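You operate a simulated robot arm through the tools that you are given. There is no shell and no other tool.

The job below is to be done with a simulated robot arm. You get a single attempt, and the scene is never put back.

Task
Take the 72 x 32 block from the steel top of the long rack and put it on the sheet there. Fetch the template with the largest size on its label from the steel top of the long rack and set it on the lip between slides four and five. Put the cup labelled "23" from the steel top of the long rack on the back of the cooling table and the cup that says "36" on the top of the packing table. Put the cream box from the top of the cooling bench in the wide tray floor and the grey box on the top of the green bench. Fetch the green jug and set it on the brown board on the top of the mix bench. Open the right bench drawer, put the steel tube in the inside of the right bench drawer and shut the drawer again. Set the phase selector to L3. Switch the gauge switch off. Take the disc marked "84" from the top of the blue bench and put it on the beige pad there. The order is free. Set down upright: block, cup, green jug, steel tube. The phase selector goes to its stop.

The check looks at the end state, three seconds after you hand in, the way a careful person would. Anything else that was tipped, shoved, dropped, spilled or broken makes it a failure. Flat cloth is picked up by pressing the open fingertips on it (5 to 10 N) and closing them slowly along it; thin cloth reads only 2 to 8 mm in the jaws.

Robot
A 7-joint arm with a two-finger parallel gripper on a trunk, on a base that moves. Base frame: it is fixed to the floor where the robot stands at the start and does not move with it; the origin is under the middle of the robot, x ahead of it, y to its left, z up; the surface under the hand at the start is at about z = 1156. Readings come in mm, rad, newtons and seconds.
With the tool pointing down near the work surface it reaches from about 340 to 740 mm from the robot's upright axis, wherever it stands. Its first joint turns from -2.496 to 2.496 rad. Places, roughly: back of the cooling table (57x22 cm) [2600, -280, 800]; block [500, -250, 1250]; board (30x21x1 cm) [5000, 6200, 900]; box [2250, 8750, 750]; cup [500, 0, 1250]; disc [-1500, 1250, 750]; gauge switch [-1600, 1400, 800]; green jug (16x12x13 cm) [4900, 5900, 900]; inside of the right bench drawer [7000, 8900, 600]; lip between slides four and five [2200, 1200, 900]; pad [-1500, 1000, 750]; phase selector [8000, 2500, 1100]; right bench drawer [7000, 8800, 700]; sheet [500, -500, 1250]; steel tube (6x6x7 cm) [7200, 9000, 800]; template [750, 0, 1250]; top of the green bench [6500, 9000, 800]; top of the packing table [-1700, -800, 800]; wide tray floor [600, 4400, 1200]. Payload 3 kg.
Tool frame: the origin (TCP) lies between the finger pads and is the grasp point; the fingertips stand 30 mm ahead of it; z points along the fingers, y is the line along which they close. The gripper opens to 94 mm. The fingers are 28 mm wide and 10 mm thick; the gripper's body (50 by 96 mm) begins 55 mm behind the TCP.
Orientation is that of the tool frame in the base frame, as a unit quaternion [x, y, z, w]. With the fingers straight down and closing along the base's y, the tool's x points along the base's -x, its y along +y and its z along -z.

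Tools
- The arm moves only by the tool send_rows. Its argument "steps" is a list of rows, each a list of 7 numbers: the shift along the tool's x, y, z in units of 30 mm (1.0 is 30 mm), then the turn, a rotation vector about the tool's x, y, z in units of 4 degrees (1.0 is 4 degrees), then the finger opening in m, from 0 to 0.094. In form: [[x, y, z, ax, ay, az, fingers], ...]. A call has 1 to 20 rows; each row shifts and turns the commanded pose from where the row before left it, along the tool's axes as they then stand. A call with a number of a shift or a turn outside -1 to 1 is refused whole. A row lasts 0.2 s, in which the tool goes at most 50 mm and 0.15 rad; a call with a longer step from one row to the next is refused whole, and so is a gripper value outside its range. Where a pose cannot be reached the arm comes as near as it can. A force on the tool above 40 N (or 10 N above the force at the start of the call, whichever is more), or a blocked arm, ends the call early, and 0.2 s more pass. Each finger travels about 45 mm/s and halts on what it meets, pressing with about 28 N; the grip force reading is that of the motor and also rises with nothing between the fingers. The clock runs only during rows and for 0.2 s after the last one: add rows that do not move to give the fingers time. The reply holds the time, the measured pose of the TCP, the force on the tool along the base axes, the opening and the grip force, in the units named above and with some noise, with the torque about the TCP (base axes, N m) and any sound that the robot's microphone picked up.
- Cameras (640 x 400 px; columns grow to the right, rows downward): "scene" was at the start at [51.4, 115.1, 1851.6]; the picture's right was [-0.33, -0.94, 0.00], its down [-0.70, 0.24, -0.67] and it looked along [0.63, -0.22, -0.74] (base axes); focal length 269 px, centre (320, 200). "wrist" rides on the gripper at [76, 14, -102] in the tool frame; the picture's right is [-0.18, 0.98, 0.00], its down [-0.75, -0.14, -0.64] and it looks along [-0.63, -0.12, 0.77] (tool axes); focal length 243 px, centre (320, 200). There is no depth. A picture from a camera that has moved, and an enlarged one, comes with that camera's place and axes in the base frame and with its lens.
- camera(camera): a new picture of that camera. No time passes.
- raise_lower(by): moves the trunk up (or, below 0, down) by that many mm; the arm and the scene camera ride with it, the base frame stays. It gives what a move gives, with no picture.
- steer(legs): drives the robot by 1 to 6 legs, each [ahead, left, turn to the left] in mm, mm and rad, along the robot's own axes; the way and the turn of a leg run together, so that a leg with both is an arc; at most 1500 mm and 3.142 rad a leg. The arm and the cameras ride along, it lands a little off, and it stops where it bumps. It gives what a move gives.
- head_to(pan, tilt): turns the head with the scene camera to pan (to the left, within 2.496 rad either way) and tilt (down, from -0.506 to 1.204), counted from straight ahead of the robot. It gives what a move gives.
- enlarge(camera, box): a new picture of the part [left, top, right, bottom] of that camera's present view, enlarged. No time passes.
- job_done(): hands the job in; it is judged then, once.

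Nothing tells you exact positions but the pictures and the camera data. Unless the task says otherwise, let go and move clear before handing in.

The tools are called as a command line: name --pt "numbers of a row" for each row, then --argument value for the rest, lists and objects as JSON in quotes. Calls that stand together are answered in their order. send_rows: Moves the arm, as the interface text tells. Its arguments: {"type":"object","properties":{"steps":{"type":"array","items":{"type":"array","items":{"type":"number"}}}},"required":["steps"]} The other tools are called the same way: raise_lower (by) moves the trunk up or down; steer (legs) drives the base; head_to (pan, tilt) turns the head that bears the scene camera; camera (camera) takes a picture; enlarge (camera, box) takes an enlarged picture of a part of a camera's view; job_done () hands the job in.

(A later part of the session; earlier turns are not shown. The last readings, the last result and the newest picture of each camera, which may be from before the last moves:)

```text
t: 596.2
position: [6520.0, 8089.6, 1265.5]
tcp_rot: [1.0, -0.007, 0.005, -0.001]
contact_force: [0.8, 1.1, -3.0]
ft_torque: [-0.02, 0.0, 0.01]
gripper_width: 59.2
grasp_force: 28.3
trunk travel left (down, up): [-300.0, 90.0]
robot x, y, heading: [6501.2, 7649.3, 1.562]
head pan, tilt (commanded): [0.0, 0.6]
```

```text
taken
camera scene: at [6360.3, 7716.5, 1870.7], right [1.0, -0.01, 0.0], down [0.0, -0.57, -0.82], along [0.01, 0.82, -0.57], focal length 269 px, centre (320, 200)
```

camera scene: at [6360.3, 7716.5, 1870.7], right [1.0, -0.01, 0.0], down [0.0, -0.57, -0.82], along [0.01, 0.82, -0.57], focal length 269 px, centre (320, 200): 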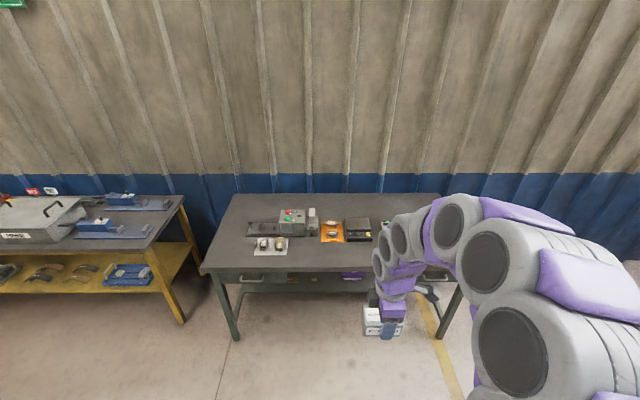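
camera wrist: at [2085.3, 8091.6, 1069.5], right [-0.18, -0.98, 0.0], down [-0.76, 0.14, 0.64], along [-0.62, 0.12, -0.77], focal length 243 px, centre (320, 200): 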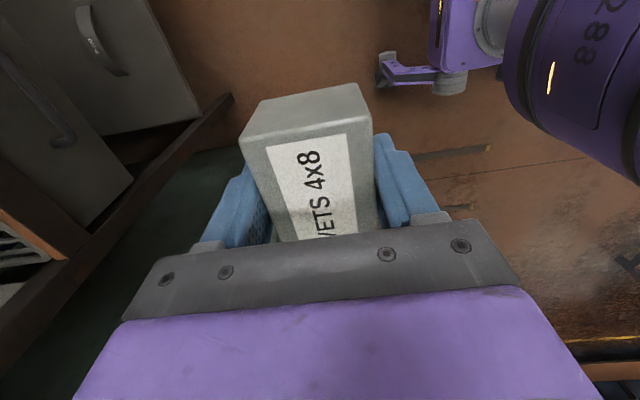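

The front-middle part of the bench is free; I'll put the box at about (6590, 8765). Driving up to the bench.

steer --legs '[[580, -70, 0.01]]'

raise_lower --by -270

head_to --pan 0.0 --tilt 0.8

camera --camera "scene"

camera --camera "wrist"

```text
t: 599.5
position: [6595.5, 8671.6, 1267.0]
tcp_rot: [1.0, -0.003, 0.003, 0.0]
contact_force: [-0.3, -0.1, -3.3]
ft_torque: [-0.04, -0.02, 0.02]
gripper_width: 59.0
grasp_force: 27.8
trunk travel left (down, up): [-300.0, 90.0]
robot x, y, heading: [6574.6, 8231.6, 1.571]
head pan, tilt (commanded): [0.0, 0.6]
```

```text
t: 602.3
position: [6595.7, 8668.4, 996.7]
tcp_rot: [1.0, -0.003, 0.003, -0.001]
contact_force: [0.4, -0.2, -2.9]
ft_torque: [0.0, 0.02, 0.03]
gripper_width: 59.3
grasp_force: 28.0
trunk travel left (down, up): [-30.0, 360.0]
robot x, y, heading: [6576.1, 8232.5, 1.57]
head pan, tilt (commanded): [0.0, 0.6]
```

```text
t: 603.0
position: [6594.7, 8669.7, 997.4]
tcp_rot: [1.0, -0.004, 0.004, 0.0]
contact_force: [-0.6, 0.0, -2.5]
ft_torque: [-0.02, 0.0, 0.0]
gripper_width: 59.2
grasp_force: 28.1
trunk travel left (down, up): [-30.0, 360.0]
robot x, y, heading: [6578.4, 8233.2, 1.565]
head pan, tilt (commanded): [0.0, 0.799]
```

```text
taken
camera scene: at [6438.9, 8287.5, 1584.1], right [1.0, 0.0, 0.0], down [0.0, -0.72, -0.7], along [0.0, 0.7, -0.72], focal length 269 px, centre (320, 200)
```

scene: 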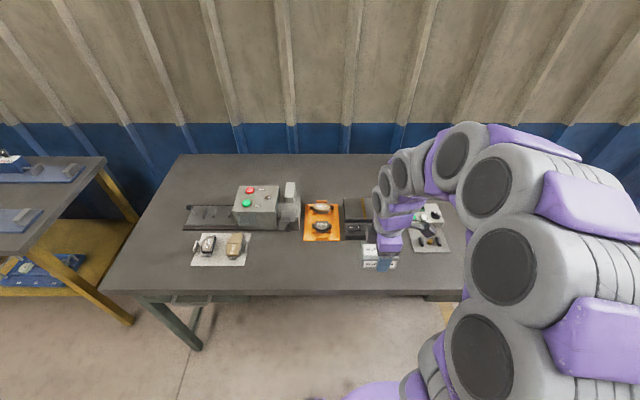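

```text
taken
camera wrist: at [6670.9, 8655.0, 1100.4], right [-0.19, -0.98, 0.0], down [-0.76, 0.14, 0.64], along [-0.62, 0.12, -0.77], focal length 243 px, centre (320, 200)
```

wrist: 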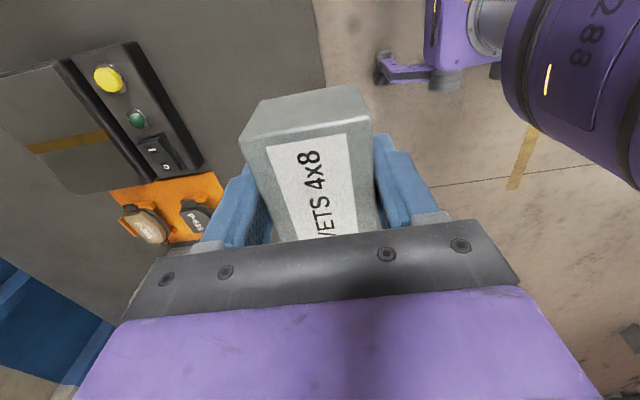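

send_rows --pt "0 -0.3 0 0 0 0 0.0" --pt "0 -0.6 0 0 0 0 0.0" --pt "0 -0.6 0 0 0 0 0.0" --pt "0 -0.6 0 0 0 0 0.0" --pt "0 -0.3 0.3 0 0 0 0.0" --pt "0 0 0.6 0 0 0 0.0" --pt "0 0 0.6 0 0 0 0.0" --pt "0 0 0.6 0 0 0 0.0" --pt "0 0 0.6 0 0 0 0.0" --pt "0 0 0.6 0 0 0 0.0" --pt "0 0 0.4 0 0 0 0.0" --pt "0 0 0.2 0 0 0 0.0"

camera --camera "wrist"

camera --camera "scene"

```text
t: 605.6
position: [6595.8, 8741.3, 878.5]
tcp_rot: [1.0, -0.003, 0.003, -0.001]
contact_force: [0.2, -0.4, -1.5]
ft_torque: [0.02, -0.05, 0.02]
gripper_width: 58.9
grasp_force: 28.4
trunk travel left (down, up): [-30.0, 360.0]
robot x, y, heading: [6579.0, 8230.0, 1.567]
head pan, tilt (commanded): [0.0, 0.799]
```

```text
taken
camera wrist: at [6671.3, 8727.0, 982.5], right [-0.19, -0.98, 0.0], down [-0.76, 0.15, 0.64], along [-0.62, 0.12, -0.77], focal length 243 px, centre (320, 200)
```

wrist: 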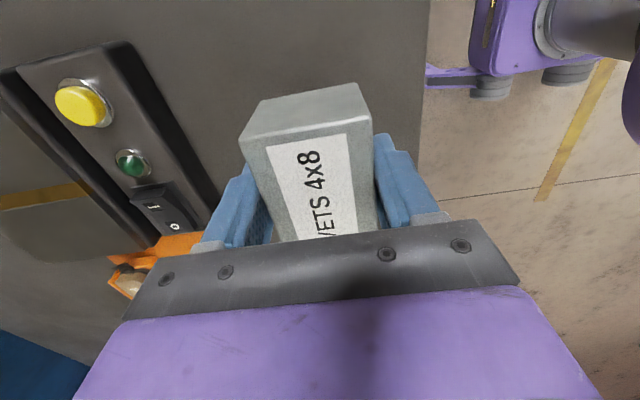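

```text
taken
camera scene: at [6438.9, 8288.5, 1584.1], right [1.0, 0.0, 0.0], down [0.0, -0.72, -0.7], along [0.0, 0.7, -0.72], focal length 269 px, centre (320, 200)
```

scene: 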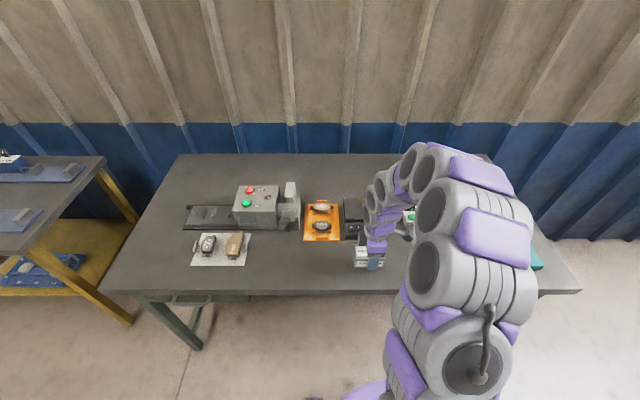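

send_rows --pt "0 0 0.3 0 0 0 0.0" --pt "0 0 0.3 0 0 0 0.0" --pt "0 0 0.2 0 0 0 0.0" --pt "0 0 0.1 0 0 0 0.0" --pt "0 0 0 0 0 0 0.0"

```text
t: 606.8
position: [6596.9, 8741.3, 851.9]
tcp_rot: [1.0, -0.003, 0.003, -0.001]
contact_force: [-0.7, -0.2, -3.2]
ft_torque: [-0.01, -0.03, 0.0]
gripper_width: 59.1
grasp_force: 27.7
trunk travel left (down, up): [-30.0, 360.0]
robot x, y, heading: [6576.5, 8233.4, 1.567]
head pan, tilt (commanded): [0.0, 0.799]
```

send_rows --pt "0 0 0.1 0 0 0 0.0" --pt "0 0 0.1 0 0 0 0.0" --pt "0 0 0 0 0 0 0.0"

```text
t: 607.6
position: [6595.6, 8741.4, 846.9]
tcp_rot: [1.0, -0.003, 0.004, -0.001]
contact_force: [-0.4, -0.6, -2.7]
ft_torque: [0.0, -0.01, 0.01]
gripper_width: 59.4
grasp_force: 27.9
trunk travel left (down, up): [-30.0, 360.0]
robot x, y, heading: [6577.4, 8230.2, 1.57]
head pan, tilt (commanded): [0.0, 0.799]
```

send_rows --pt "0 0 0.1 0 0 0 0.0" --pt "0 0 0.1 0 0 0 0.0" --pt "0 0 0 0 0 0 0.0"

camera --camera "wrist"

```text
t: 608.4
position: [6596.7, 8741.7, 840.4]
tcp_rot: [1.0, -0.003, 0.003, -0.001]
contact_force: [0.6, -0.9, -2.4]
ft_torque: [0.0, 0.0, -0.01]
gripper_width: 59.0
grasp_force: 27.9
trunk travel left (down, up): [-30.0, 360.0]
robot x, y, heading: [6574.9, 8230.3, 1.568]
head pan, tilt (commanded): [0.0, 0.799]
```

```text
taken
camera wrist: at [6671.9, 8727.1, 944.6], right [-0.19, -0.98, 0.0], down [-0.76, 0.14, 0.64], along [-0.62, 0.12, -0.77], focal length 243 px, centre (320, 200)
```

wrist: 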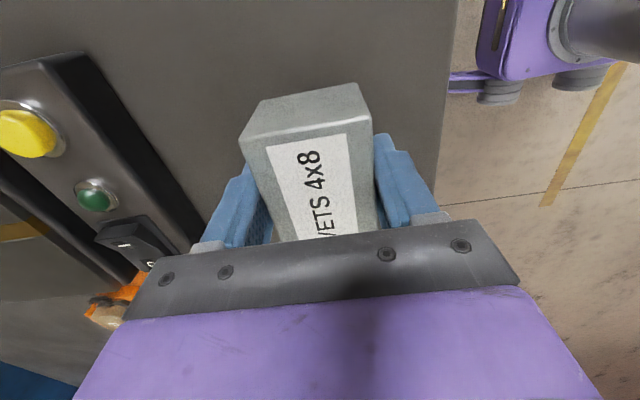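

send_rows --pt "0 0 0.1 0 0 0 0.0" --pt "0 0 0.1 0 0 0 0.0" --pt "0 0 0 0 0 0 0.0"

```text
t: 609.2
position: [6596.0, 8741.7, 835.2]
tcp_rot: [1.0, -0.004, 0.004, -0.003]
contact_force: [-0.3, 3.8, 26.7]
ft_torque: [-0.04, 0.01, -0.04]
gripper_width: 59.5
grasp_force: 28.5
trunk travel left (down, up): [-30.0, 360.0]
robot x, y, heading: [6576.6, 8231.1, 1.566]
head pan, tilt (commanded): [0.0, 0.799]
```

The box is on the bench. I ease off, open and rise.

send_rows --pt "0 0 -0.08 0 0 0 0.0" --pt "0 0 0 0 0 0 0.065" --pt "0 0 0 0 0 0 0.075" --pt "0 0 0 0 0 0 0.075" --pt "0 0 -0.3 0 0 0 0.075" --pt "0 0 -0.6 0 0 0 0.075" --pt "0 0 -0.9 0 0 0 0.075" --pt "0 0 -0.9 0 0 0 0.075" --pt "0 0 -0.9 0 0 0 0.075" --pt "0 0 -0.9 0 0 0 0.075" --pt "0 0 -0.9 0 0 0 0.075"

camera --camera "wrist"

camera --camera "scene"

```text
t: 611.6
position: [6595.8, 8739.3, 998.3]
tcp_rot: [1.0, -0.003, 0.004, -0.002]
contact_force: [-0.1, -0.4, 0.2]
ft_torque: [-0.03, -0.02, 0.01]
gripper_width: 75.4
grasp_force: 0.0
trunk travel left (down, up): [-30.0, 360.0]
robot x, y, heading: [6582.0, 8232.4, 1.568]
head pan, tilt (commanded): [0.0, 0.799]
```

```text
taken
camera wrist: at [6672.1, 8725.6, 1103.0], right [-0.19, -0.98, -0.01], down [-0.76, 0.14, 0.64], along [-0.62, 0.13, -0.77], focal length 243 px, centre (320, 200)
```

wrist: 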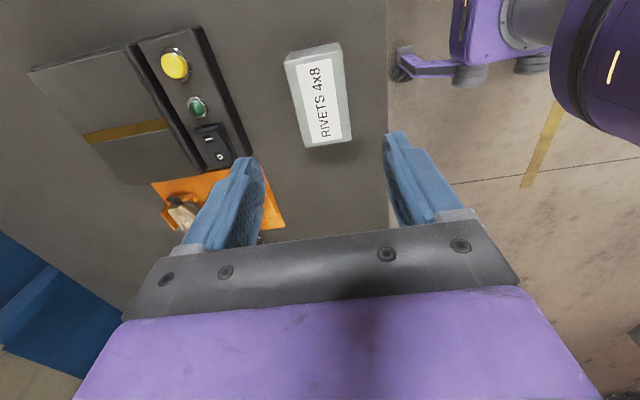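

```text
taken
camera scene: at [6439.0, 8287.2, 1584.1], right [1.0, 0.0, 0.0], down [0.0, -0.72, -0.7], along [0.0, 0.7, -0.72], focal length 269 px, centre (320, 200)
```

scene: 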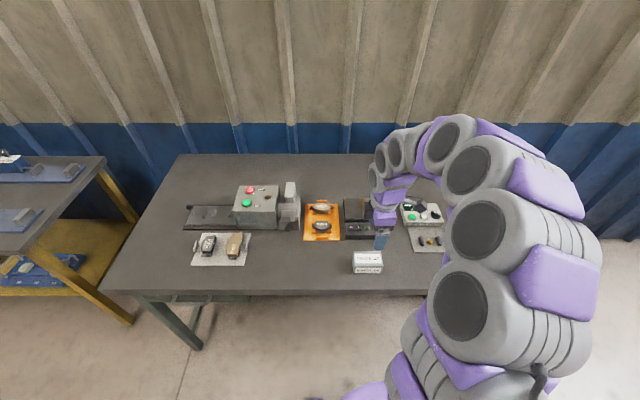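

Grey box is on the green bench. Back to the cooling bench for the cream SHIMS box.

raise_lower --by 270

steer --legs '[[-600, 0, 0], [0, 1500, 0], [0, 1500, 0], [0, 1310, 0]]'

raise_lower --by -300

head_to --pan 0.0 --tilt 0.5

camera --camera "scene"

```text
t: 614.4
position: [6595.3, 8740.6, 1268.1]
tcp_rot: [1.0, -0.003, 0.004, -0.001]
contact_force: [0.2, 0.5, 0.0]
ft_torque: [0.01, -0.03, -0.01]
gripper_width: 75.1
grasp_force: 0.0
trunk travel left (down, up): [-300.0, 90.0]
robot x, y, heading: [6578.7, 8233.2, 1.568]
head pan, tilt (commanded): [0.0, 0.799]
```

```text
t: 637.8
position: [2358.3, 8328.1, 1267.1]
tcp_rot: [0.999, -0.035, 0.002, -0.001]
contact_force: [0.6, 0.2, 0.5]
ft_torque: [0.0, 0.01, 0.02]
gripper_width: 74.9
grasp_force: 0.1
trunk travel left (down, up): [-300.0, 90.0]
robot x, y, heading: [2298.2, 7822.4, 1.508]
head pan, tilt (commanded): [0.0, 0.799]
```

```text
t: 640.8
position: [2350.3, 8326.8, 968.3]
tcp_rot: [0.999, -0.035, 0.004, -0.002]
contact_force: [-0.2, 0.1, 0.0]
ft_torque: [0.01, 0.02, 0.0]
gripper_width: 75.2
grasp_force: 0.1
trunk travel left (down, up): [0.0, 390.0]
robot x, y, heading: [2300.2, 7821.9, 1.509]
head pan, tilt (commanded): [0.0, 0.799]
```

```text
t: 641.6
position: [2350.3, 8326.6, 968.2]
tcp_rot: [0.999, -0.034, 0.003, -0.002]
contact_force: [-0.2, 0.3, -0.5]
ft_torque: [0.0, 0.0, -0.02]
gripper_width: 74.9
grasp_force: 0.1
trunk travel left (down, up): [0.0, 390.0]
robot x, y, heading: [2300.6, 7822.3, 1.5]
head pan, tilt (commanded): [0.0, 0.499]
```

```text
taken
camera scene: at [2166.2, 7897.0, 1580.0], right [1.0, -0.07, 0.0], down [-0.03, -0.48, -0.88], along [0.06, 0.87, -0.48], focal length 269 px, centre (320, 200)
```

scene: 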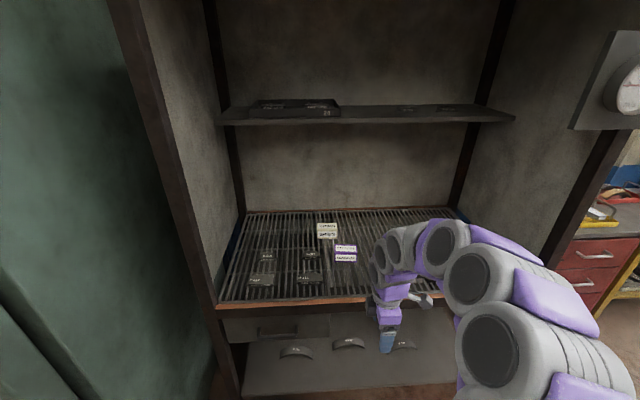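

The SHIMS box is at about (2263, 8890), behind the purple one. I correct my heading and drive in.

steer --legs '[[0, 40, 0.066], [435, 0, 0]]'

camera --camera "wrist"

camera --camera "scene"

```text
t: 644.8
position: [2290.2, 8770.7, 968.3]
tcp_rot: [1.0, -0.003, -0.001, -0.002]
contact_force: [0.9, 0.0, 0.4]
ft_torque: [0.02, 0.03, 0.02]
gripper_width: 74.9
grasp_force: 0.1
trunk travel left (down, up): [0.0, 390.0]
robot x, y, heading: [2262.7, 8265.8, 1.572]
head pan, tilt (commanded): [0.0, 0.499]
```

```text
taken
camera wrist: at [2367.4, 8755.9, 1071.6], right [-0.19, -0.98, 0.0], down [-0.75, 0.14, 0.64], along [-0.63, 0.12, -0.76], focal length 243 px, centre (320, 200)
```

wrist: 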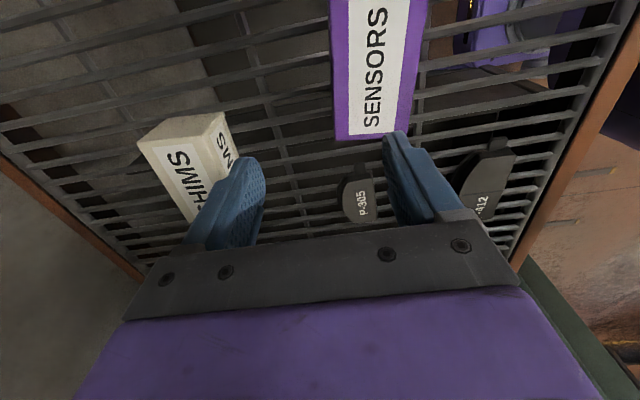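

```text
taken
camera scene: at [2130.8, 8328.9, 1580.6], right [1.0, 0.0, 0.0], down [0.0, -0.48, -0.88], along [0.0, 0.88, -0.48], focal length 269 px, centre (320, 200)
```

scene: 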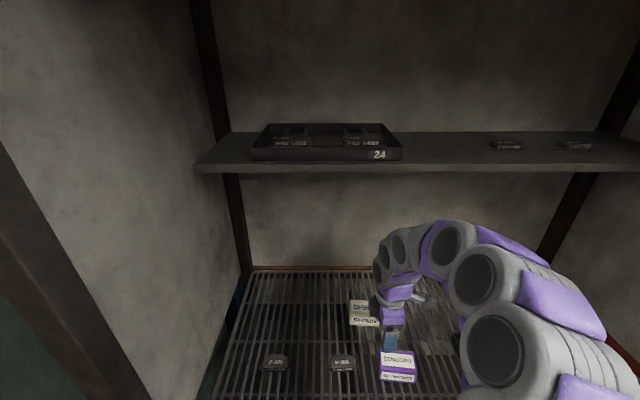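

send_rows --pt "-0.05 -0.5 0 0 0 0 0.08" --pt "-0.05 -0.7 0 0 0 0 0.08" --pt "-0.05 -0.7 0 0 0 0 0.08" --pt "-0.05 -0.7 0 0 0 0 0.08" --pt "-0.05 -0.7 0 0 0 0 0.08" --pt "-0.05 -0.5 0 0 0 0 0.08" --pt "0 0 0 0 0 0 0.08"

camera --camera "wrist"

```text
t: 646.4
position: [2284.7, 8883.0, 972.0]
tcp_rot: [1.0, -0.004, -0.002, -0.003]
contact_force: [1.0, -0.3, -0.3]
ft_torque: [0.02, 0.0, -0.04]
gripper_width: 80.3
grasp_force: 0.1
trunk travel left (down, up): [0.0, 390.0]
robot x, y, heading: [2265.5, 8261.5, 1.572]
head pan, tilt (commanded): [0.0, 0.499]
```

```text
taken
camera wrist: at [2362.6, 8868.1, 1074.2], right [-0.19, -0.98, 0.0], down [-0.75, 0.14, 0.65], along [-0.63, 0.13, -0.76], focal length 243 px, centre (320, 200)
```

wrist: 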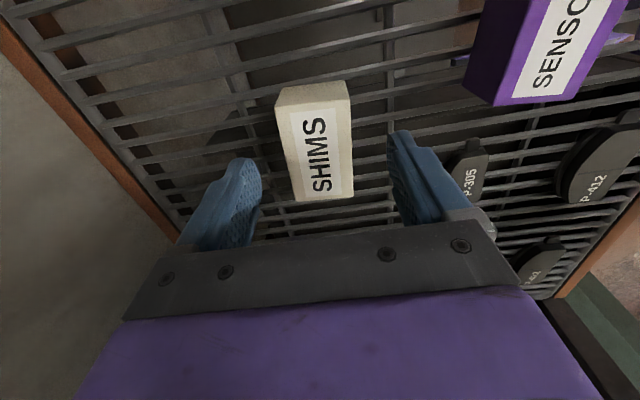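

send_rows --pt "-0.55 -0.2 0.4 0 0 0 0.085" --pt "0 0 0.7 0 0 0 0.085" --pt "0 0 0.5 0 0 0 0.085" --pt "0 0 0 0 0 0 0.085"

camera --camera "wrist"

```text
t: 647.4
position: [2264.1, 8889.0, 921.5]
tcp_rot: [1.0, -0.003, -0.001, -0.003]
contact_force: [-0.1, 1.3, -0.4]
ft_torque: [-0.02, 0.01, 0.0]
gripper_width: 84.7
grasp_force: 0.1
trunk travel left (down, up): [0.0, 390.0]
robot x, y, heading: [2263.1, 8264.0, 1.573]
head pan, tilt (commanded): [0.0, 0.499]
```

```text
taken
camera wrist: at [2340.5, 8875.2, 1025.3], right [-0.19, -0.98, 0.0], down [-0.75, 0.14, 0.64], along [-0.63, 0.13, -0.77], focal length 243 px, centre (320, 200)
```

wrist: 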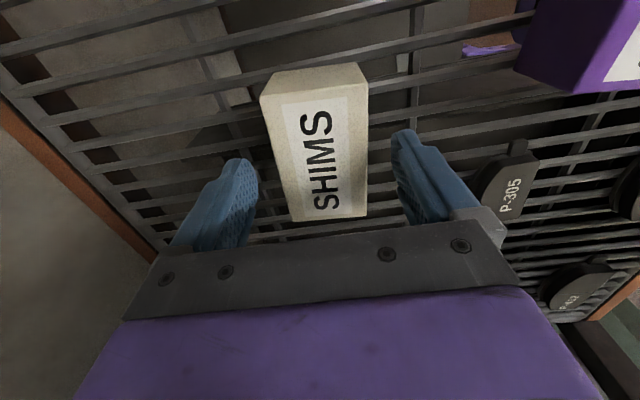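

send_rows --pt "0 0 0.5 0 0 0 0.085" --pt "0 0 0.4 0 0 0 0.085" --pt "0 0 0.22 0 0 0 0.085" --pt "0 0 0 0 0 0 0.06" --pt "0 0 0 0 0 0 0.03" --pt "0 0 0 0 0 0 0.0" --pt "0 0 0 0 0 0 0.0" --pt "0 0 0 0 0 0 0.0"

camera --camera "wrist"

```text
t: 649.2
position: [2261.2, 8888.3, 888.5]
tcp_rot: [1.0, -0.003, 0.001, -0.003]
contact_force: [-2.3, -0.7, 1.3]
ft_torque: [-0.13, -0.04, -0.03]
gripper_width: 59.9
grasp_force: 27.9
trunk travel left (down, up): [0.0, 390.0]
robot x, y, heading: [2260.8, 8259.7, 1.572]
head pan, tilt (commanded): [0.0, 0.499]
```

```text
taken
camera wrist: at [2337.7, 8874.1, 991.7], right [-0.19, -0.98, -0.01], down [-0.75, 0.14, 0.64], along [-0.63, 0.12, -0.77], focal length 243 px, centre (320, 200)
```

wrist: 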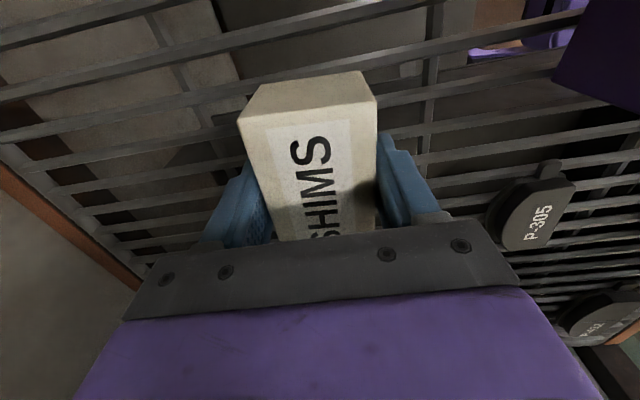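

Gripped at 60 mm. Lifting gently, then retracting over the purple box with clearance.

send_rows --pt "0 0 -0.1 0 0 0 0.0" --pt "0 0 -0.15 0 0 0 0.0" --pt "0 0 -0.2 0 0 0 0.0" --pt "0 0 -0.3 0 0 0 0.0" --pt "0 0 -0.4 0 0 0 0.0" --pt "0 0 -0.4 0 0 0 0.0" --pt "0 0 -0.5 0 0 0 0.0" --pt "0 0 -0.5 0 0 0 0.0" --pt "0 0 -0.5 0 0 0 0.0" --pt "0 0 -0.5 0 0 0 0.0" --pt "0 0 -0.3 0 0 0 0.0" --pt "0 0 -0.2 0 0 0 0.0"

camera --camera "wrist"

```text
t: 651.8
position: [2260.6, 8889.0, 1010.2]
tcp_rot: [1.0, -0.003, 0.0, -0.002]
contact_force: [0.4, 0.0, -2.2]
ft_torque: [0.0, 0.02, 0.02]
gripper_width: 60.0
grasp_force: 28.2
trunk travel left (down, up): [0.0, 390.0]
robot x, y, heading: [2261.5, 8263.4, 1.575]
head pan, tilt (commanded): [0.0, 0.499]
```

```text
taken
camera wrist: at [2337.6, 8874.2, 1113.2], right [-0.19, -0.98, -0.01], down [-0.75, 0.14, 0.64], along [-0.63, 0.12, -0.77], focal length 243 px, centre (320, 200)
```

wrist: 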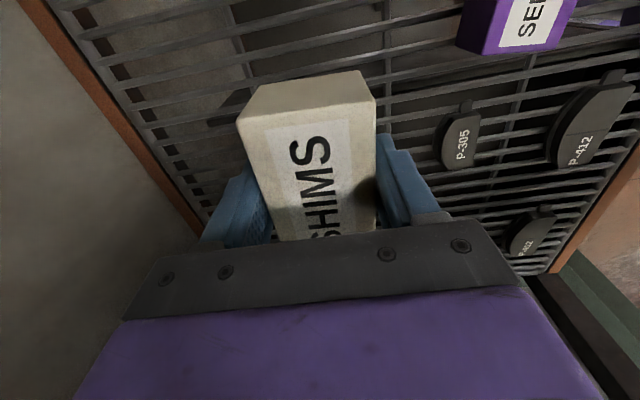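

send_rows --pt "0 0.2 0 0 0 0 0.0" --pt "0 0.4 0 0 0 0 0.0" --pt "0 0.6 0 0 0 0 0.0" --pt "0 0.6 0 0 0 0 0.0" --pt "0 0.6 0 0 0 0 0.0" --pt "0 0.6 0 0 0 0 0.0" --pt "0 0.6 0 0 0 0 0.0" --pt "0 0.6 0 0 0 0 0.0" --pt "0 0.6 0 0 0 0 0.0" --pt "0 0.6 0 0 0 0 0.0" --pt "0 0.4 0 0 0 0 0.0" --pt "0 0.2 0 0 0 0 0.0"

steer --legs '[[-650, 0, 0]]'

raise_lower --by 300

head_to --pan 2.4 --tilt 0.35

camera --camera "scene"

```text
t: 654.4
position: [2261.2, 8707.8, 1008.9]
tcp_rot: [1.0, -0.002, 0.001, -0.003]
contact_force: [-0.5, -0.3, -3.0]
ft_torque: [0.02, -0.03, -0.01]
gripper_width: 59.9
grasp_force: 28.2
trunk travel left (down, up): [0.0, 390.0]
robot x, y, heading: [2264.8, 8261.8, 1.571]
head pan, tilt (commanded): [0.0, 0.499]
```

```text
t: 658.0
position: [2261.2, 8047.5, 1009.6]
tcp_rot: [1.0, 0.001, 0.001, -0.002]
contact_force: [-0.7, -0.7, -3.6]
ft_torque: [0.01, 0.0, 0.01]
gripper_width: 59.3
grasp_force: 28.2
trunk travel left (down, up): [0.0, 390.0]
robot x, y, heading: [2266.3, 7601.6, 1.573]
head pan, tilt (commanded): [0.0, 0.499]
```

```text
t: 661.0
position: [2261.5, 8047.3, 1309.3]
tcp_rot: [1.0, 0.0, 0.001, -0.003]
contact_force: [-0.3, 0.5, -2.0]
ft_torque: [-0.02, 0.0, -0.02]
gripper_width: 59.2
grasp_force: 28.4
trunk travel left (down, up): [-300.0, 90.0]
robot x, y, heading: [2263.8, 7602.7, 1.577]
head pan, tilt (commanded): [0.0, 0.499]
```

```text
t: 663.2
position: [2261.1, 8047.2, 1310.2]
tcp_rot: [1.0, 0.0, 0.001, -0.002]
contact_force: [0.1, 0.3, -1.9]
ft_torque: [0.02, -0.01, 0.01]
gripper_width: 59.2
grasp_force: 28.3
trunk travel left (down, up): [-300.0, 90.0]
robot x, y, heading: [2265.2, 7601.0, 1.577]
head pan, tilt (commanded): [2.4, 0.351]
```

```text
taken
camera scene: at [2064.7, 7507.5, 1894.0], right [-0.74, 0.67, 0.0], down [0.23, 0.25, -0.94], along [-0.63, -0.7, -0.34], focal length 269 px, centre (320, 200)
```

scene: 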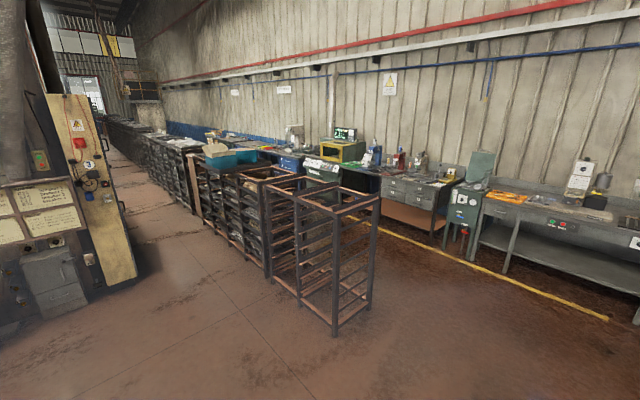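

The rack row ends at y≈6270; something blue stands on its top near y≈4400. I'll zoom in there.

enlarge --camera "scene" --box '[160, 120, 320, 220]'

enlarge --camera "scene" --box '[190, 135, 280, 190]'

```text
4.00 times, centred on (240, 170) of scene
camera zoom: at [2064.7, 7507.5, 1894.0], right [-0.74, 0.67, 0.0], down [0.23, 0.25, -0.94], along [-0.63, -0.7, -0.34], focal length 1075 px, centre (640, 320)
```

zoom: 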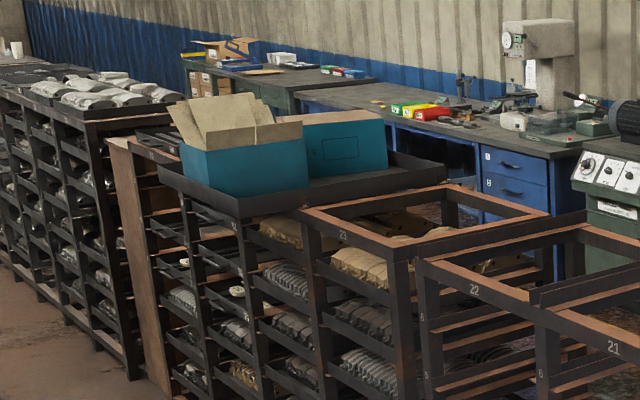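

```text
7.11 times, centred on (235, 162) of scene
camera zoom: at [2064.7, 7507.5, 1894.0], right [-0.74, 0.67, 0.0], down [0.23, 0.25, -0.94], along [-0.63, -0.7, -0.34], focal length 1912 px, centre (924, 467)
```

zoom: 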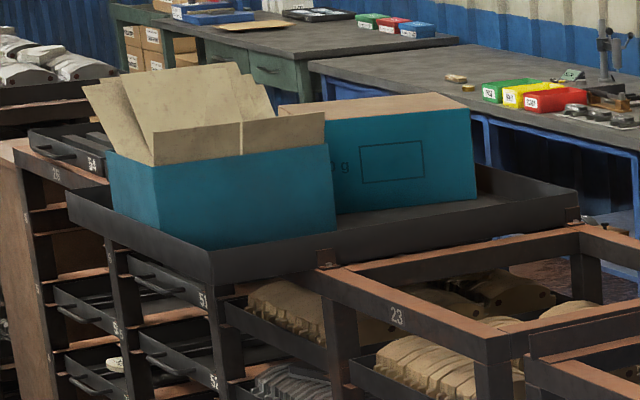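

The wide tray sits on top of the rack (x≈360–1000, y≈4050–4800) with two blue boxes; its free floor is on the west side. I'll go round the north end of the rack into the west aisle.

steer --legs '[[-420, 0, 0], [0, 1500, 0], [0, 1000, 0]]'

head_to --pan 2.4 --tilt 0.4

camera --camera "scene"

```text
t: 677.7
position: [-221.8, 7583.2, 1310.3]
tcp_rot: [1.0, 0.0, -0.004, -0.004]
contact_force: [0.7, -0.7, -2.4]
ft_torque: [-0.04, 0.04, 0.02]
gripper_width: 59.2
grasp_force: 27.9
trunk travel left (down, up): [-300.0, 90.0]
robot x, y, heading: [-224.3, 7136.7, 1.579]
head pan, tilt (commanded): [2.4, 0.351]
```

```text
t: 678.3
position: [-234.0, 7581.3, 1310.3]
tcp_rot: [1.0, 0.0, 0.001, -0.003]
contact_force: [0.0, 0.5, -3.1]
ft_torque: [-0.02, 0.01, -0.01]
gripper_width: 59.2
grasp_force: 28.2
trunk travel left (down, up): [-300.0, 90.0]
robot x, y, heading: [-228.0, 7136.7, 1.578]
head pan, tilt (commanded): [2.4, 0.4]
```

```text
taken
camera scene: at [-437.3, 7043.2, 1888.3], right [-0.74, 0.67, -0.01], down [0.27, 0.29, -0.92], along [-0.61, -0.69, -0.39], focal length 269 px, centre (320, 200)
```

scene: 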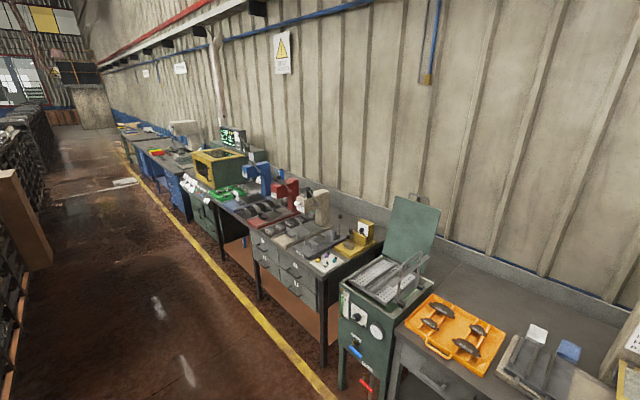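

The aisle is free. I turn to face the rack and strafe south to y≈4650.

steer --legs '[[0, 0, -1.578], [0, -1250, 0], [0, -1150, 0]]'

head_to --pan 0.0 --tilt 0.6

camera --camera "scene"

```text
t: 693.8
position: [276.1, 4777.4, 1309.9]
tcp_rot: [0.72, -0.694, 0.003, -0.002]
contact_force: [0.3, -0.1, -3.0]
ft_torque: [0.0, -0.01, 0.01]
gripper_width: 59.2
grasp_force: 28.1
trunk travel left (down, up): [-300.0, 90.0]
robot x, y, heading: [-167.3, 4754.5, 0.048]
head pan, tilt (commanded): [2.4, 0.4]
```

```text
t: 696.0
position: [275.5, 4771.3, 1312.5]
tcp_rot: [0.72, -0.694, 0.002, -0.004]
contact_force: [-0.3, -0.4, -2.2]
ft_torque: [0.01, -0.02, 0.0]
gripper_width: 59.4
grasp_force: 28.5
trunk travel left (down, up): [-300.0, 90.0]
robot x, y, heading: [-166.1, 4752.1, 0.043]
head pan, tilt (commanded): [0.0, 0.6]
```

```text
taken
camera scene: at [-109.3, 4899.6, 1870.9], right [0.05, -1.0, 0.0], down [-0.57, -0.03, -0.82], along [0.82, 0.04, -0.57], focal length 269 px, centre (320, 200)
```

scene: 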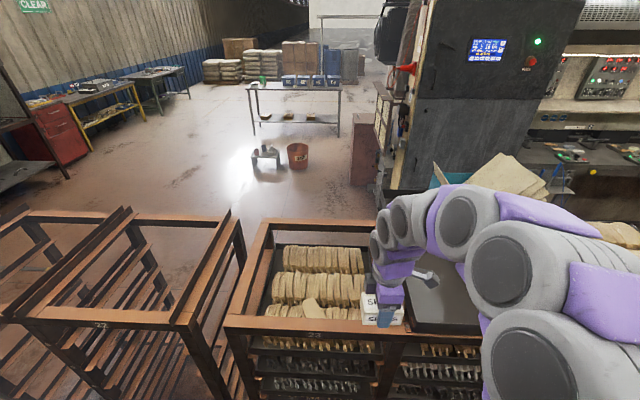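

head_to --pan -0.9 --tilt 0.6

camera --camera "scene"

camera --camera "wrist"

```text
t: 697.2
position: [275.2, 4771.6, 1310.9]
tcp_rot: [0.72, -0.694, 0.002, -0.004]
contact_force: [-0.4, -0.2, -1.8]
ft_torque: [0.0, 0.03, -0.02]
gripper_width: 59.2
grasp_force: 28.2
trunk travel left (down, up): [-300.0, 90.0]
robot x, y, heading: [-168.9, 4752.9, 0.043]
head pan, tilt (commanded): [-0.901, 0.6]
```

```text
taken
camera scene: at [-139.6, 4828.6, 1871.0], right [-0.75, -0.66, 0.0], down [-0.37, 0.43, -0.82], along [0.54, -0.62, -0.57], focal length 269 px, centre (320, 200)
```

scene: 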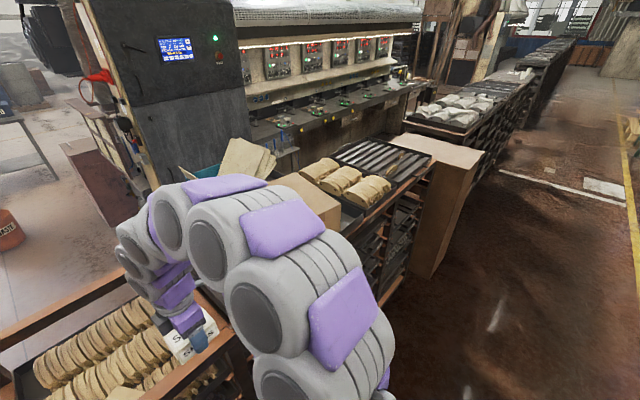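

```text
taken
camera wrist: at [264.4, 4694.1, 1413.1], right [-0.99, 0.15, -0.01], down [0.11, 0.76, 0.65], along [0.1, 0.64, -0.76], focal length 243 px, centre (320, 200)
```

wrist: 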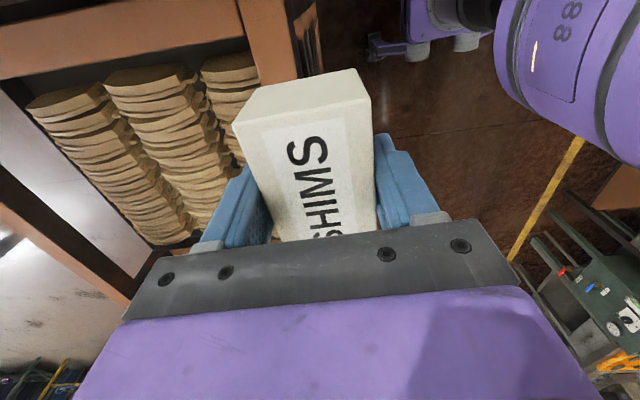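

steer --legs '[[0, -400, -0.043]]'

head_to --pan 0.0 --tilt 0.85

camera --camera "scene"

```text
t: 699.7
position: [286.6, 4350.6, 1310.1]
tcp_rot: [-0.706, 0.708, -0.002, 0.005]
contact_force: [0.6, -0.3, -3.5]
ft_torque: [-0.01, -0.01, 0.03]
gripper_width: 59.1
grasp_force: 27.6
trunk travel left (down, up): [-300.0, 90.0]
robot x, y, heading: [-155.1, 4347.9, 0.002]
head pan, tilt (commanded): [-0.901, 0.6]
```

```text
t: 700.9
position: [284.8, 4348.2, 1311.1]
tcp_rot: [-0.706, 0.708, -0.002, 0.005]
contact_force: [0.1, 0.1, -2.9]
ft_torque: [-0.02, -0.01, -0.01]
gripper_width: 59.2
grasp_force: 28.0
trunk travel left (down, up): [-300.0, 90.0]
robot x, y, heading: [-151.0, 4349.0, 0.001]
head pan, tilt (commanded): [0.0, 0.85]
```

```text
taken
camera scene: at [-103.8, 4493.1, 1850.1], right [0.0, -1.0, 0.0], down [-0.75, 0.0, -0.66], along [0.66, 0.0, -0.75], focal length 269 px, centre (320, 200)
```

scene: 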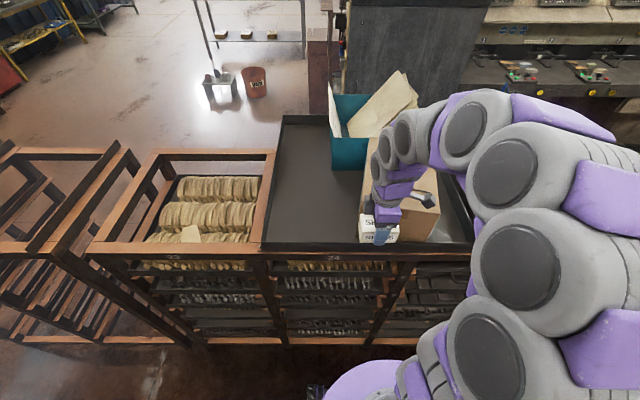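

I see the tray: its free floor is the northern part (x 300–640, y 4440–4640). I shift left 180 mm to be in front of it.

steer --legs '[[0, 185, 0]]'

camera --camera "scene"

camera --camera "wrist"

```text
t: 702.4
position: [284.4, 4527.4, 1310.1]
tcp_rot: [-0.706, 0.709, 0.0, 0.006]
contact_force: [-0.3, 0.3, -1.4]
ft_torque: [0.0, 0.02, 0.0]
gripper_width: 58.9
grasp_force: 27.5
trunk travel left (down, up): [-300.0, 90.0]
robot x, y, heading: [-158.1, 4540.2, 0.005]
head pan, tilt (commanded): [0.0, 0.85]
```

```text
taken
camera scene: at [-104.2, 4660.8, 1851.5], right [0.0, -1.0, -0.01], down [-0.75, 0.0, -0.66], along [0.66, 0.01, -0.75], focal length 269 px, centre (320, 200)
```

scene: 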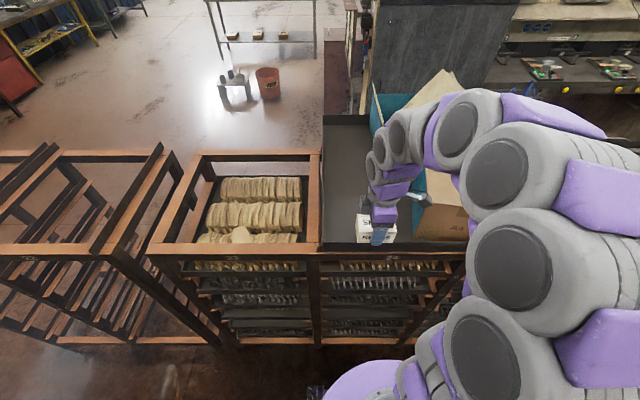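

```text
taken
camera wrist: at [269.5, 4452.6, 1413.0], right [-0.98, 0.19, -0.01], down [0.14, 0.75, 0.65], along [0.13, 0.64, -0.76], focal length 243 px, centre (320, 200)
```

wrist: 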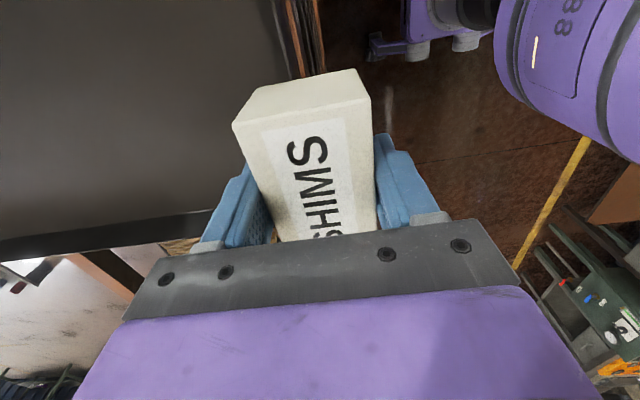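

send_rows --pt "-0.1 -0.3 0 0 0 0 0.0" --pt "-0.13 -0.6 0 0 0 0 0.0" --pt "-0.13 -0.6 0 0 0 0 0.0" --pt "-0.13 -0.6 0 0 0 0 0.0" --pt "-0.13 -0.6 0 0 0 0 0.0" --pt "-0.13 -0.6 0 0 0 0 0.0" --pt "-0.13 -0.6 0 0 0 0 0.0" --pt "-0.13 -0.6 0 0 0 0 0.0" --pt "-0.13 -0.6 0 0 0 0 0.0" --pt "-0.13 -0.5 0 0 0 0 0.0" --pt "0 -0.3 0 0 0 0 0.0"

camera --camera "wrist"

camera --camera "scene"

```text
t: 704.8
position: [461.8, 4566.6, 1314.5]
tcp_rot: [-0.705, 0.71, -0.002, 0.007]
contact_force: [0.3, -2.1, -2.4]
ft_torque: [0.03, 0.0, 0.04]
gripper_width: 59.3
grasp_force: 27.7
trunk travel left (down, up): [-300.0, 90.0]
robot x, y, heading: [-158.5, 4535.8, 0.004]
head pan, tilt (commanded): [0.0, 0.85]
```

```text
taken
camera wrist: at [445.7, 4490.5, 1416.7], right [-0.98, 0.19, -0.01], down [0.14, 0.75, 0.65], along [0.13, 0.64, -0.76], focal length 243 px, centre (320, 200)
```

wrist: 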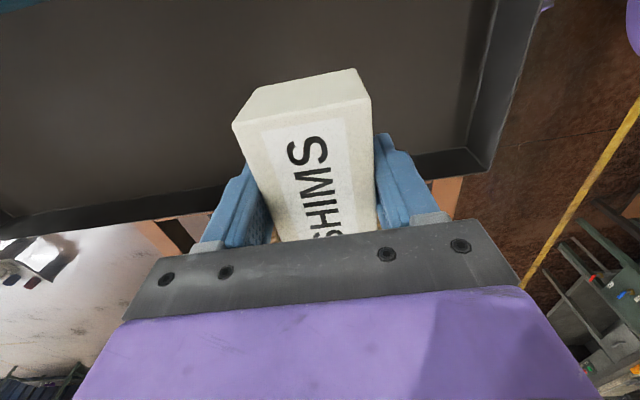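

```text
taken
camera scene: at [-102.2, 4668.1, 1850.8], right [0.0, -1.0, -0.01], down [-0.75, 0.0, -0.66], along [0.66, 0.01, -0.75], focal length 269 px, centre (320, 200)
```

scene: 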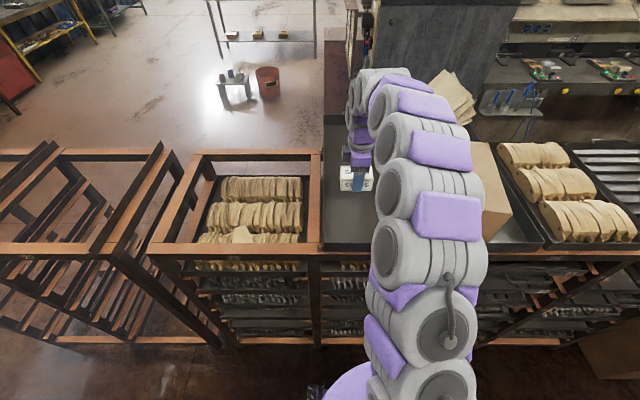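

The box is over the tray's free floor. Lowering.

send_rows --pt "0 0 0.3 0 0 0 0.0" --pt "0 0 0.5 0 0 0 0.0" --pt "0 0 0.6 0 0 0 0.0" --pt "0 0 0.6 0 0 0 0.0" --pt "0 0 0.4 0 0 0 0.0" --pt "0 0 0.2 0 0 0 0.0"

camera --camera "wrist"

```text
t: 706.2
position: [460.6, 4589.6, 1234.1]
tcp_rot: [-0.706, 0.708, -0.007, 0.001]
contact_force: [0.4, 0.5, -2.6]
ft_torque: [-0.05, 0.02, 0.0]
gripper_width: 59.3
grasp_force: 27.9
trunk travel left (down, up): [-300.0, 90.0]
robot x, y, heading: [-156.3, 4541.2, 0.007]
head pan, tilt (commanded): [0.0, 0.85]
```

```text
taken
camera wrist: at [445.7, 4515.5, 1337.6], right [-0.98, 0.19, -0.01], down [0.14, 0.76, 0.64], along [0.13, 0.62, -0.77], focal length 243 px, centre (320, 200)
```

wrist: 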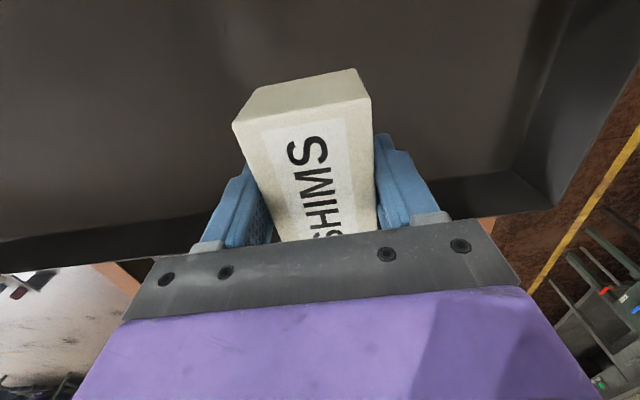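

The hand drifted 23 mm north; I shift it back and lower on slowly.

send_rows --pt "0.4 0 0 0 0 0 0.0" --pt "0.43 0 0 0 0 0 0.0" --pt "0 0 0.15 0 0 0 0.0" --pt "0 0 0.15 0 0 0 0.0" --pt "0 0 0 0 0 0 0.0"

camera --camera "wrist"

```text
t: 707.4
position: [460.3, 4551.8, 1225.8]
tcp_rot: [-0.705, 0.709, -0.004, 0.004]
contact_force: [0.6, 0.2, -2.6]
ft_torque: [0.02, 0.01, -0.01]
gripper_width: 59.2
grasp_force: 28.7
trunk travel left (down, up): [-300.0, 90.0]
robot x, y, heading: [-157.6, 4537.6, 0.006]
head pan, tilt (commanded): [0.0, 0.85]
```

```text
taken
camera wrist: at [445.7, 4475.3, 1328.2], right [-0.98, 0.19, -0.01], down [0.14, 0.75, 0.64], along [0.13, 0.63, -0.77], focal length 243 px, centre (320, 200)
```

wrist: 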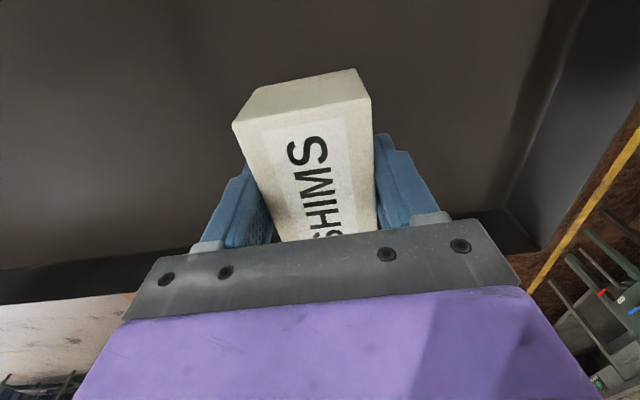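

send_rows --pt "0 0 0.1 0 0 0 0.0" --pt "0 0 0.1 0 0 0 0.0" --pt "0 0 0 0 0 0 0.0" --pt "0 0 0 0 0 0 0.0"

```text
t: 708.4
position: [460.2, 4553.2, 1220.5]
tcp_rot: [-0.705, 0.709, -0.004, 0.003]
contact_force: [-0.3, 0.1, -2.3]
ft_torque: [0.03, 0.03, 0.0]
gripper_width: 59.1
grasp_force: 28.0
trunk travel left (down, up): [-300.0, 90.0]
robot x, y, heading: [-156.8, 4538.4, 0.008]
head pan, tilt (commanded): [0.0, 0.85]
```

send_rows --pt "0 0 0.1 0 0 0 0.0" --pt "0 0 0.1 0 0 0 0.0" --pt "0 0 0.1 0 0 0 0.0" --pt "0 0 0 0 0 0 0.0"

camera --camera "wrist"

```text
t: 709.4
position: [461.9, 4556.4, 1211.4]
tcp_rot: [-0.705, 0.709, -0.004, 0.003]
contact_force: [-0.8, 0.2, -2.5]
ft_torque: [0.02, -0.04, 0.0]
gripper_width: 59.2
grasp_force: 27.8
trunk travel left (down, up): [-300.0, 90.0]
robot x, y, heading: [-160.3, 4537.8, 0.006]
head pan, tilt (commanded): [0.0, 0.85]
```

```text
taken
camera wrist: at [446.5, 4480.9, 1313.9], right [-0.98, 0.19, -0.01], down [0.14, 0.75, 0.64], along [0.13, 0.63, -0.77], focal length 243 px, centre (320, 200)
```

wrist: 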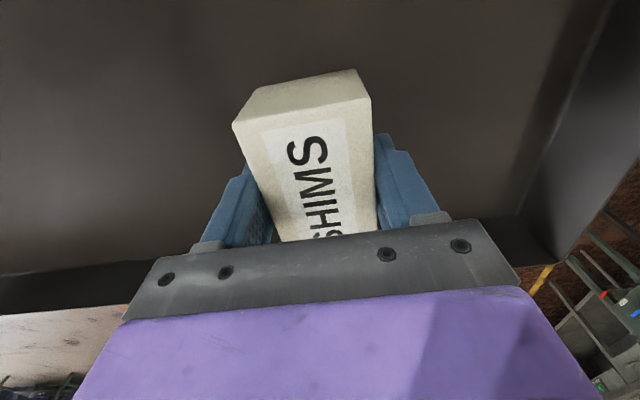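

send_rows --pt "0 0 0.1 0 0 0 0.0" --pt "0 0 0.1 0 0 0 0.0" --pt "0 0 0 0 0 0 0.0"

```text
t: 710.2
position: [461.6, 4556.3, 1204.4]
tcp_rot: [-0.706, 0.708, -0.004, 0.003]
contact_force: [0.2, 0.4, -2.0]
ft_torque: [0.02, -0.02, 0.04]
gripper_width: 59.2
grasp_force: 28.3
trunk travel left (down, up): [-300.0, 90.0]
robot x, y, heading: [-158.5, 4542.1, 0.002]
head pan, tilt (commanded): [0.0, 0.85]
```

send_rows --pt "0 0 0.1 0 0 0 0.0" --pt "0 0 0.1 0 0 0 0.0" --pt "0 0 0 0 0 0 0.0"

```text
t: 711.0
position: [460.2, 4556.0, 1199.2]
tcp_rot: [-0.706, 0.708, -0.004, 0.003]
contact_force: [0.3, 0.6, -2.9]
ft_torque: [0.05, 0.0, 0.01]
gripper_width: 59.3
grasp_force: 28.3
trunk travel left (down, up): [-300.0, 90.0]
robot x, y, heading: [-161.8, 4540.1, 0.008]
head pan, tilt (commanded): [0.0, 0.85]
```

send_rows --pt "0 0 0.1 0 0 0 0.0" --pt "0 0 0.1 0 0 0 0.0" --pt "0 0 0 0 0 0 0.0"

camera --camera "wrist"

```text
t: 711.8
position: [459.4, 4556.3, 1194.3]
tcp_rot: [-0.705, 0.709, -0.005, 0.004]
contact_force: [1.8, 0.1, 4.4]
ft_torque: [0.24, 0.11, -0.07]
gripper_width: 59.1
grasp_force: 28.2
trunk travel left (down, up): [-300.0, 90.0]
robot x, y, heading: [-157.6, 4539.5, 0.008]
head pan, tilt (commanded): [0.0, 0.85]
```

```text
taken
camera wrist: at [445.7, 4480.8, 1296.5], right [-0.98, 0.19, -0.01], down [0.14, 0.75, 0.64], along [0.13, 0.63, -0.77], focal length 243 px, centre (320, 200)
```

wrist: 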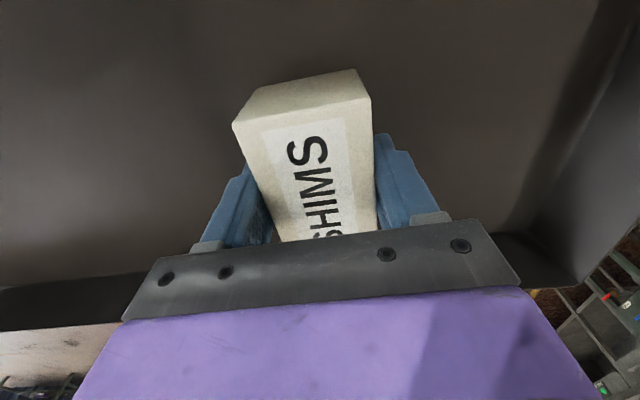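

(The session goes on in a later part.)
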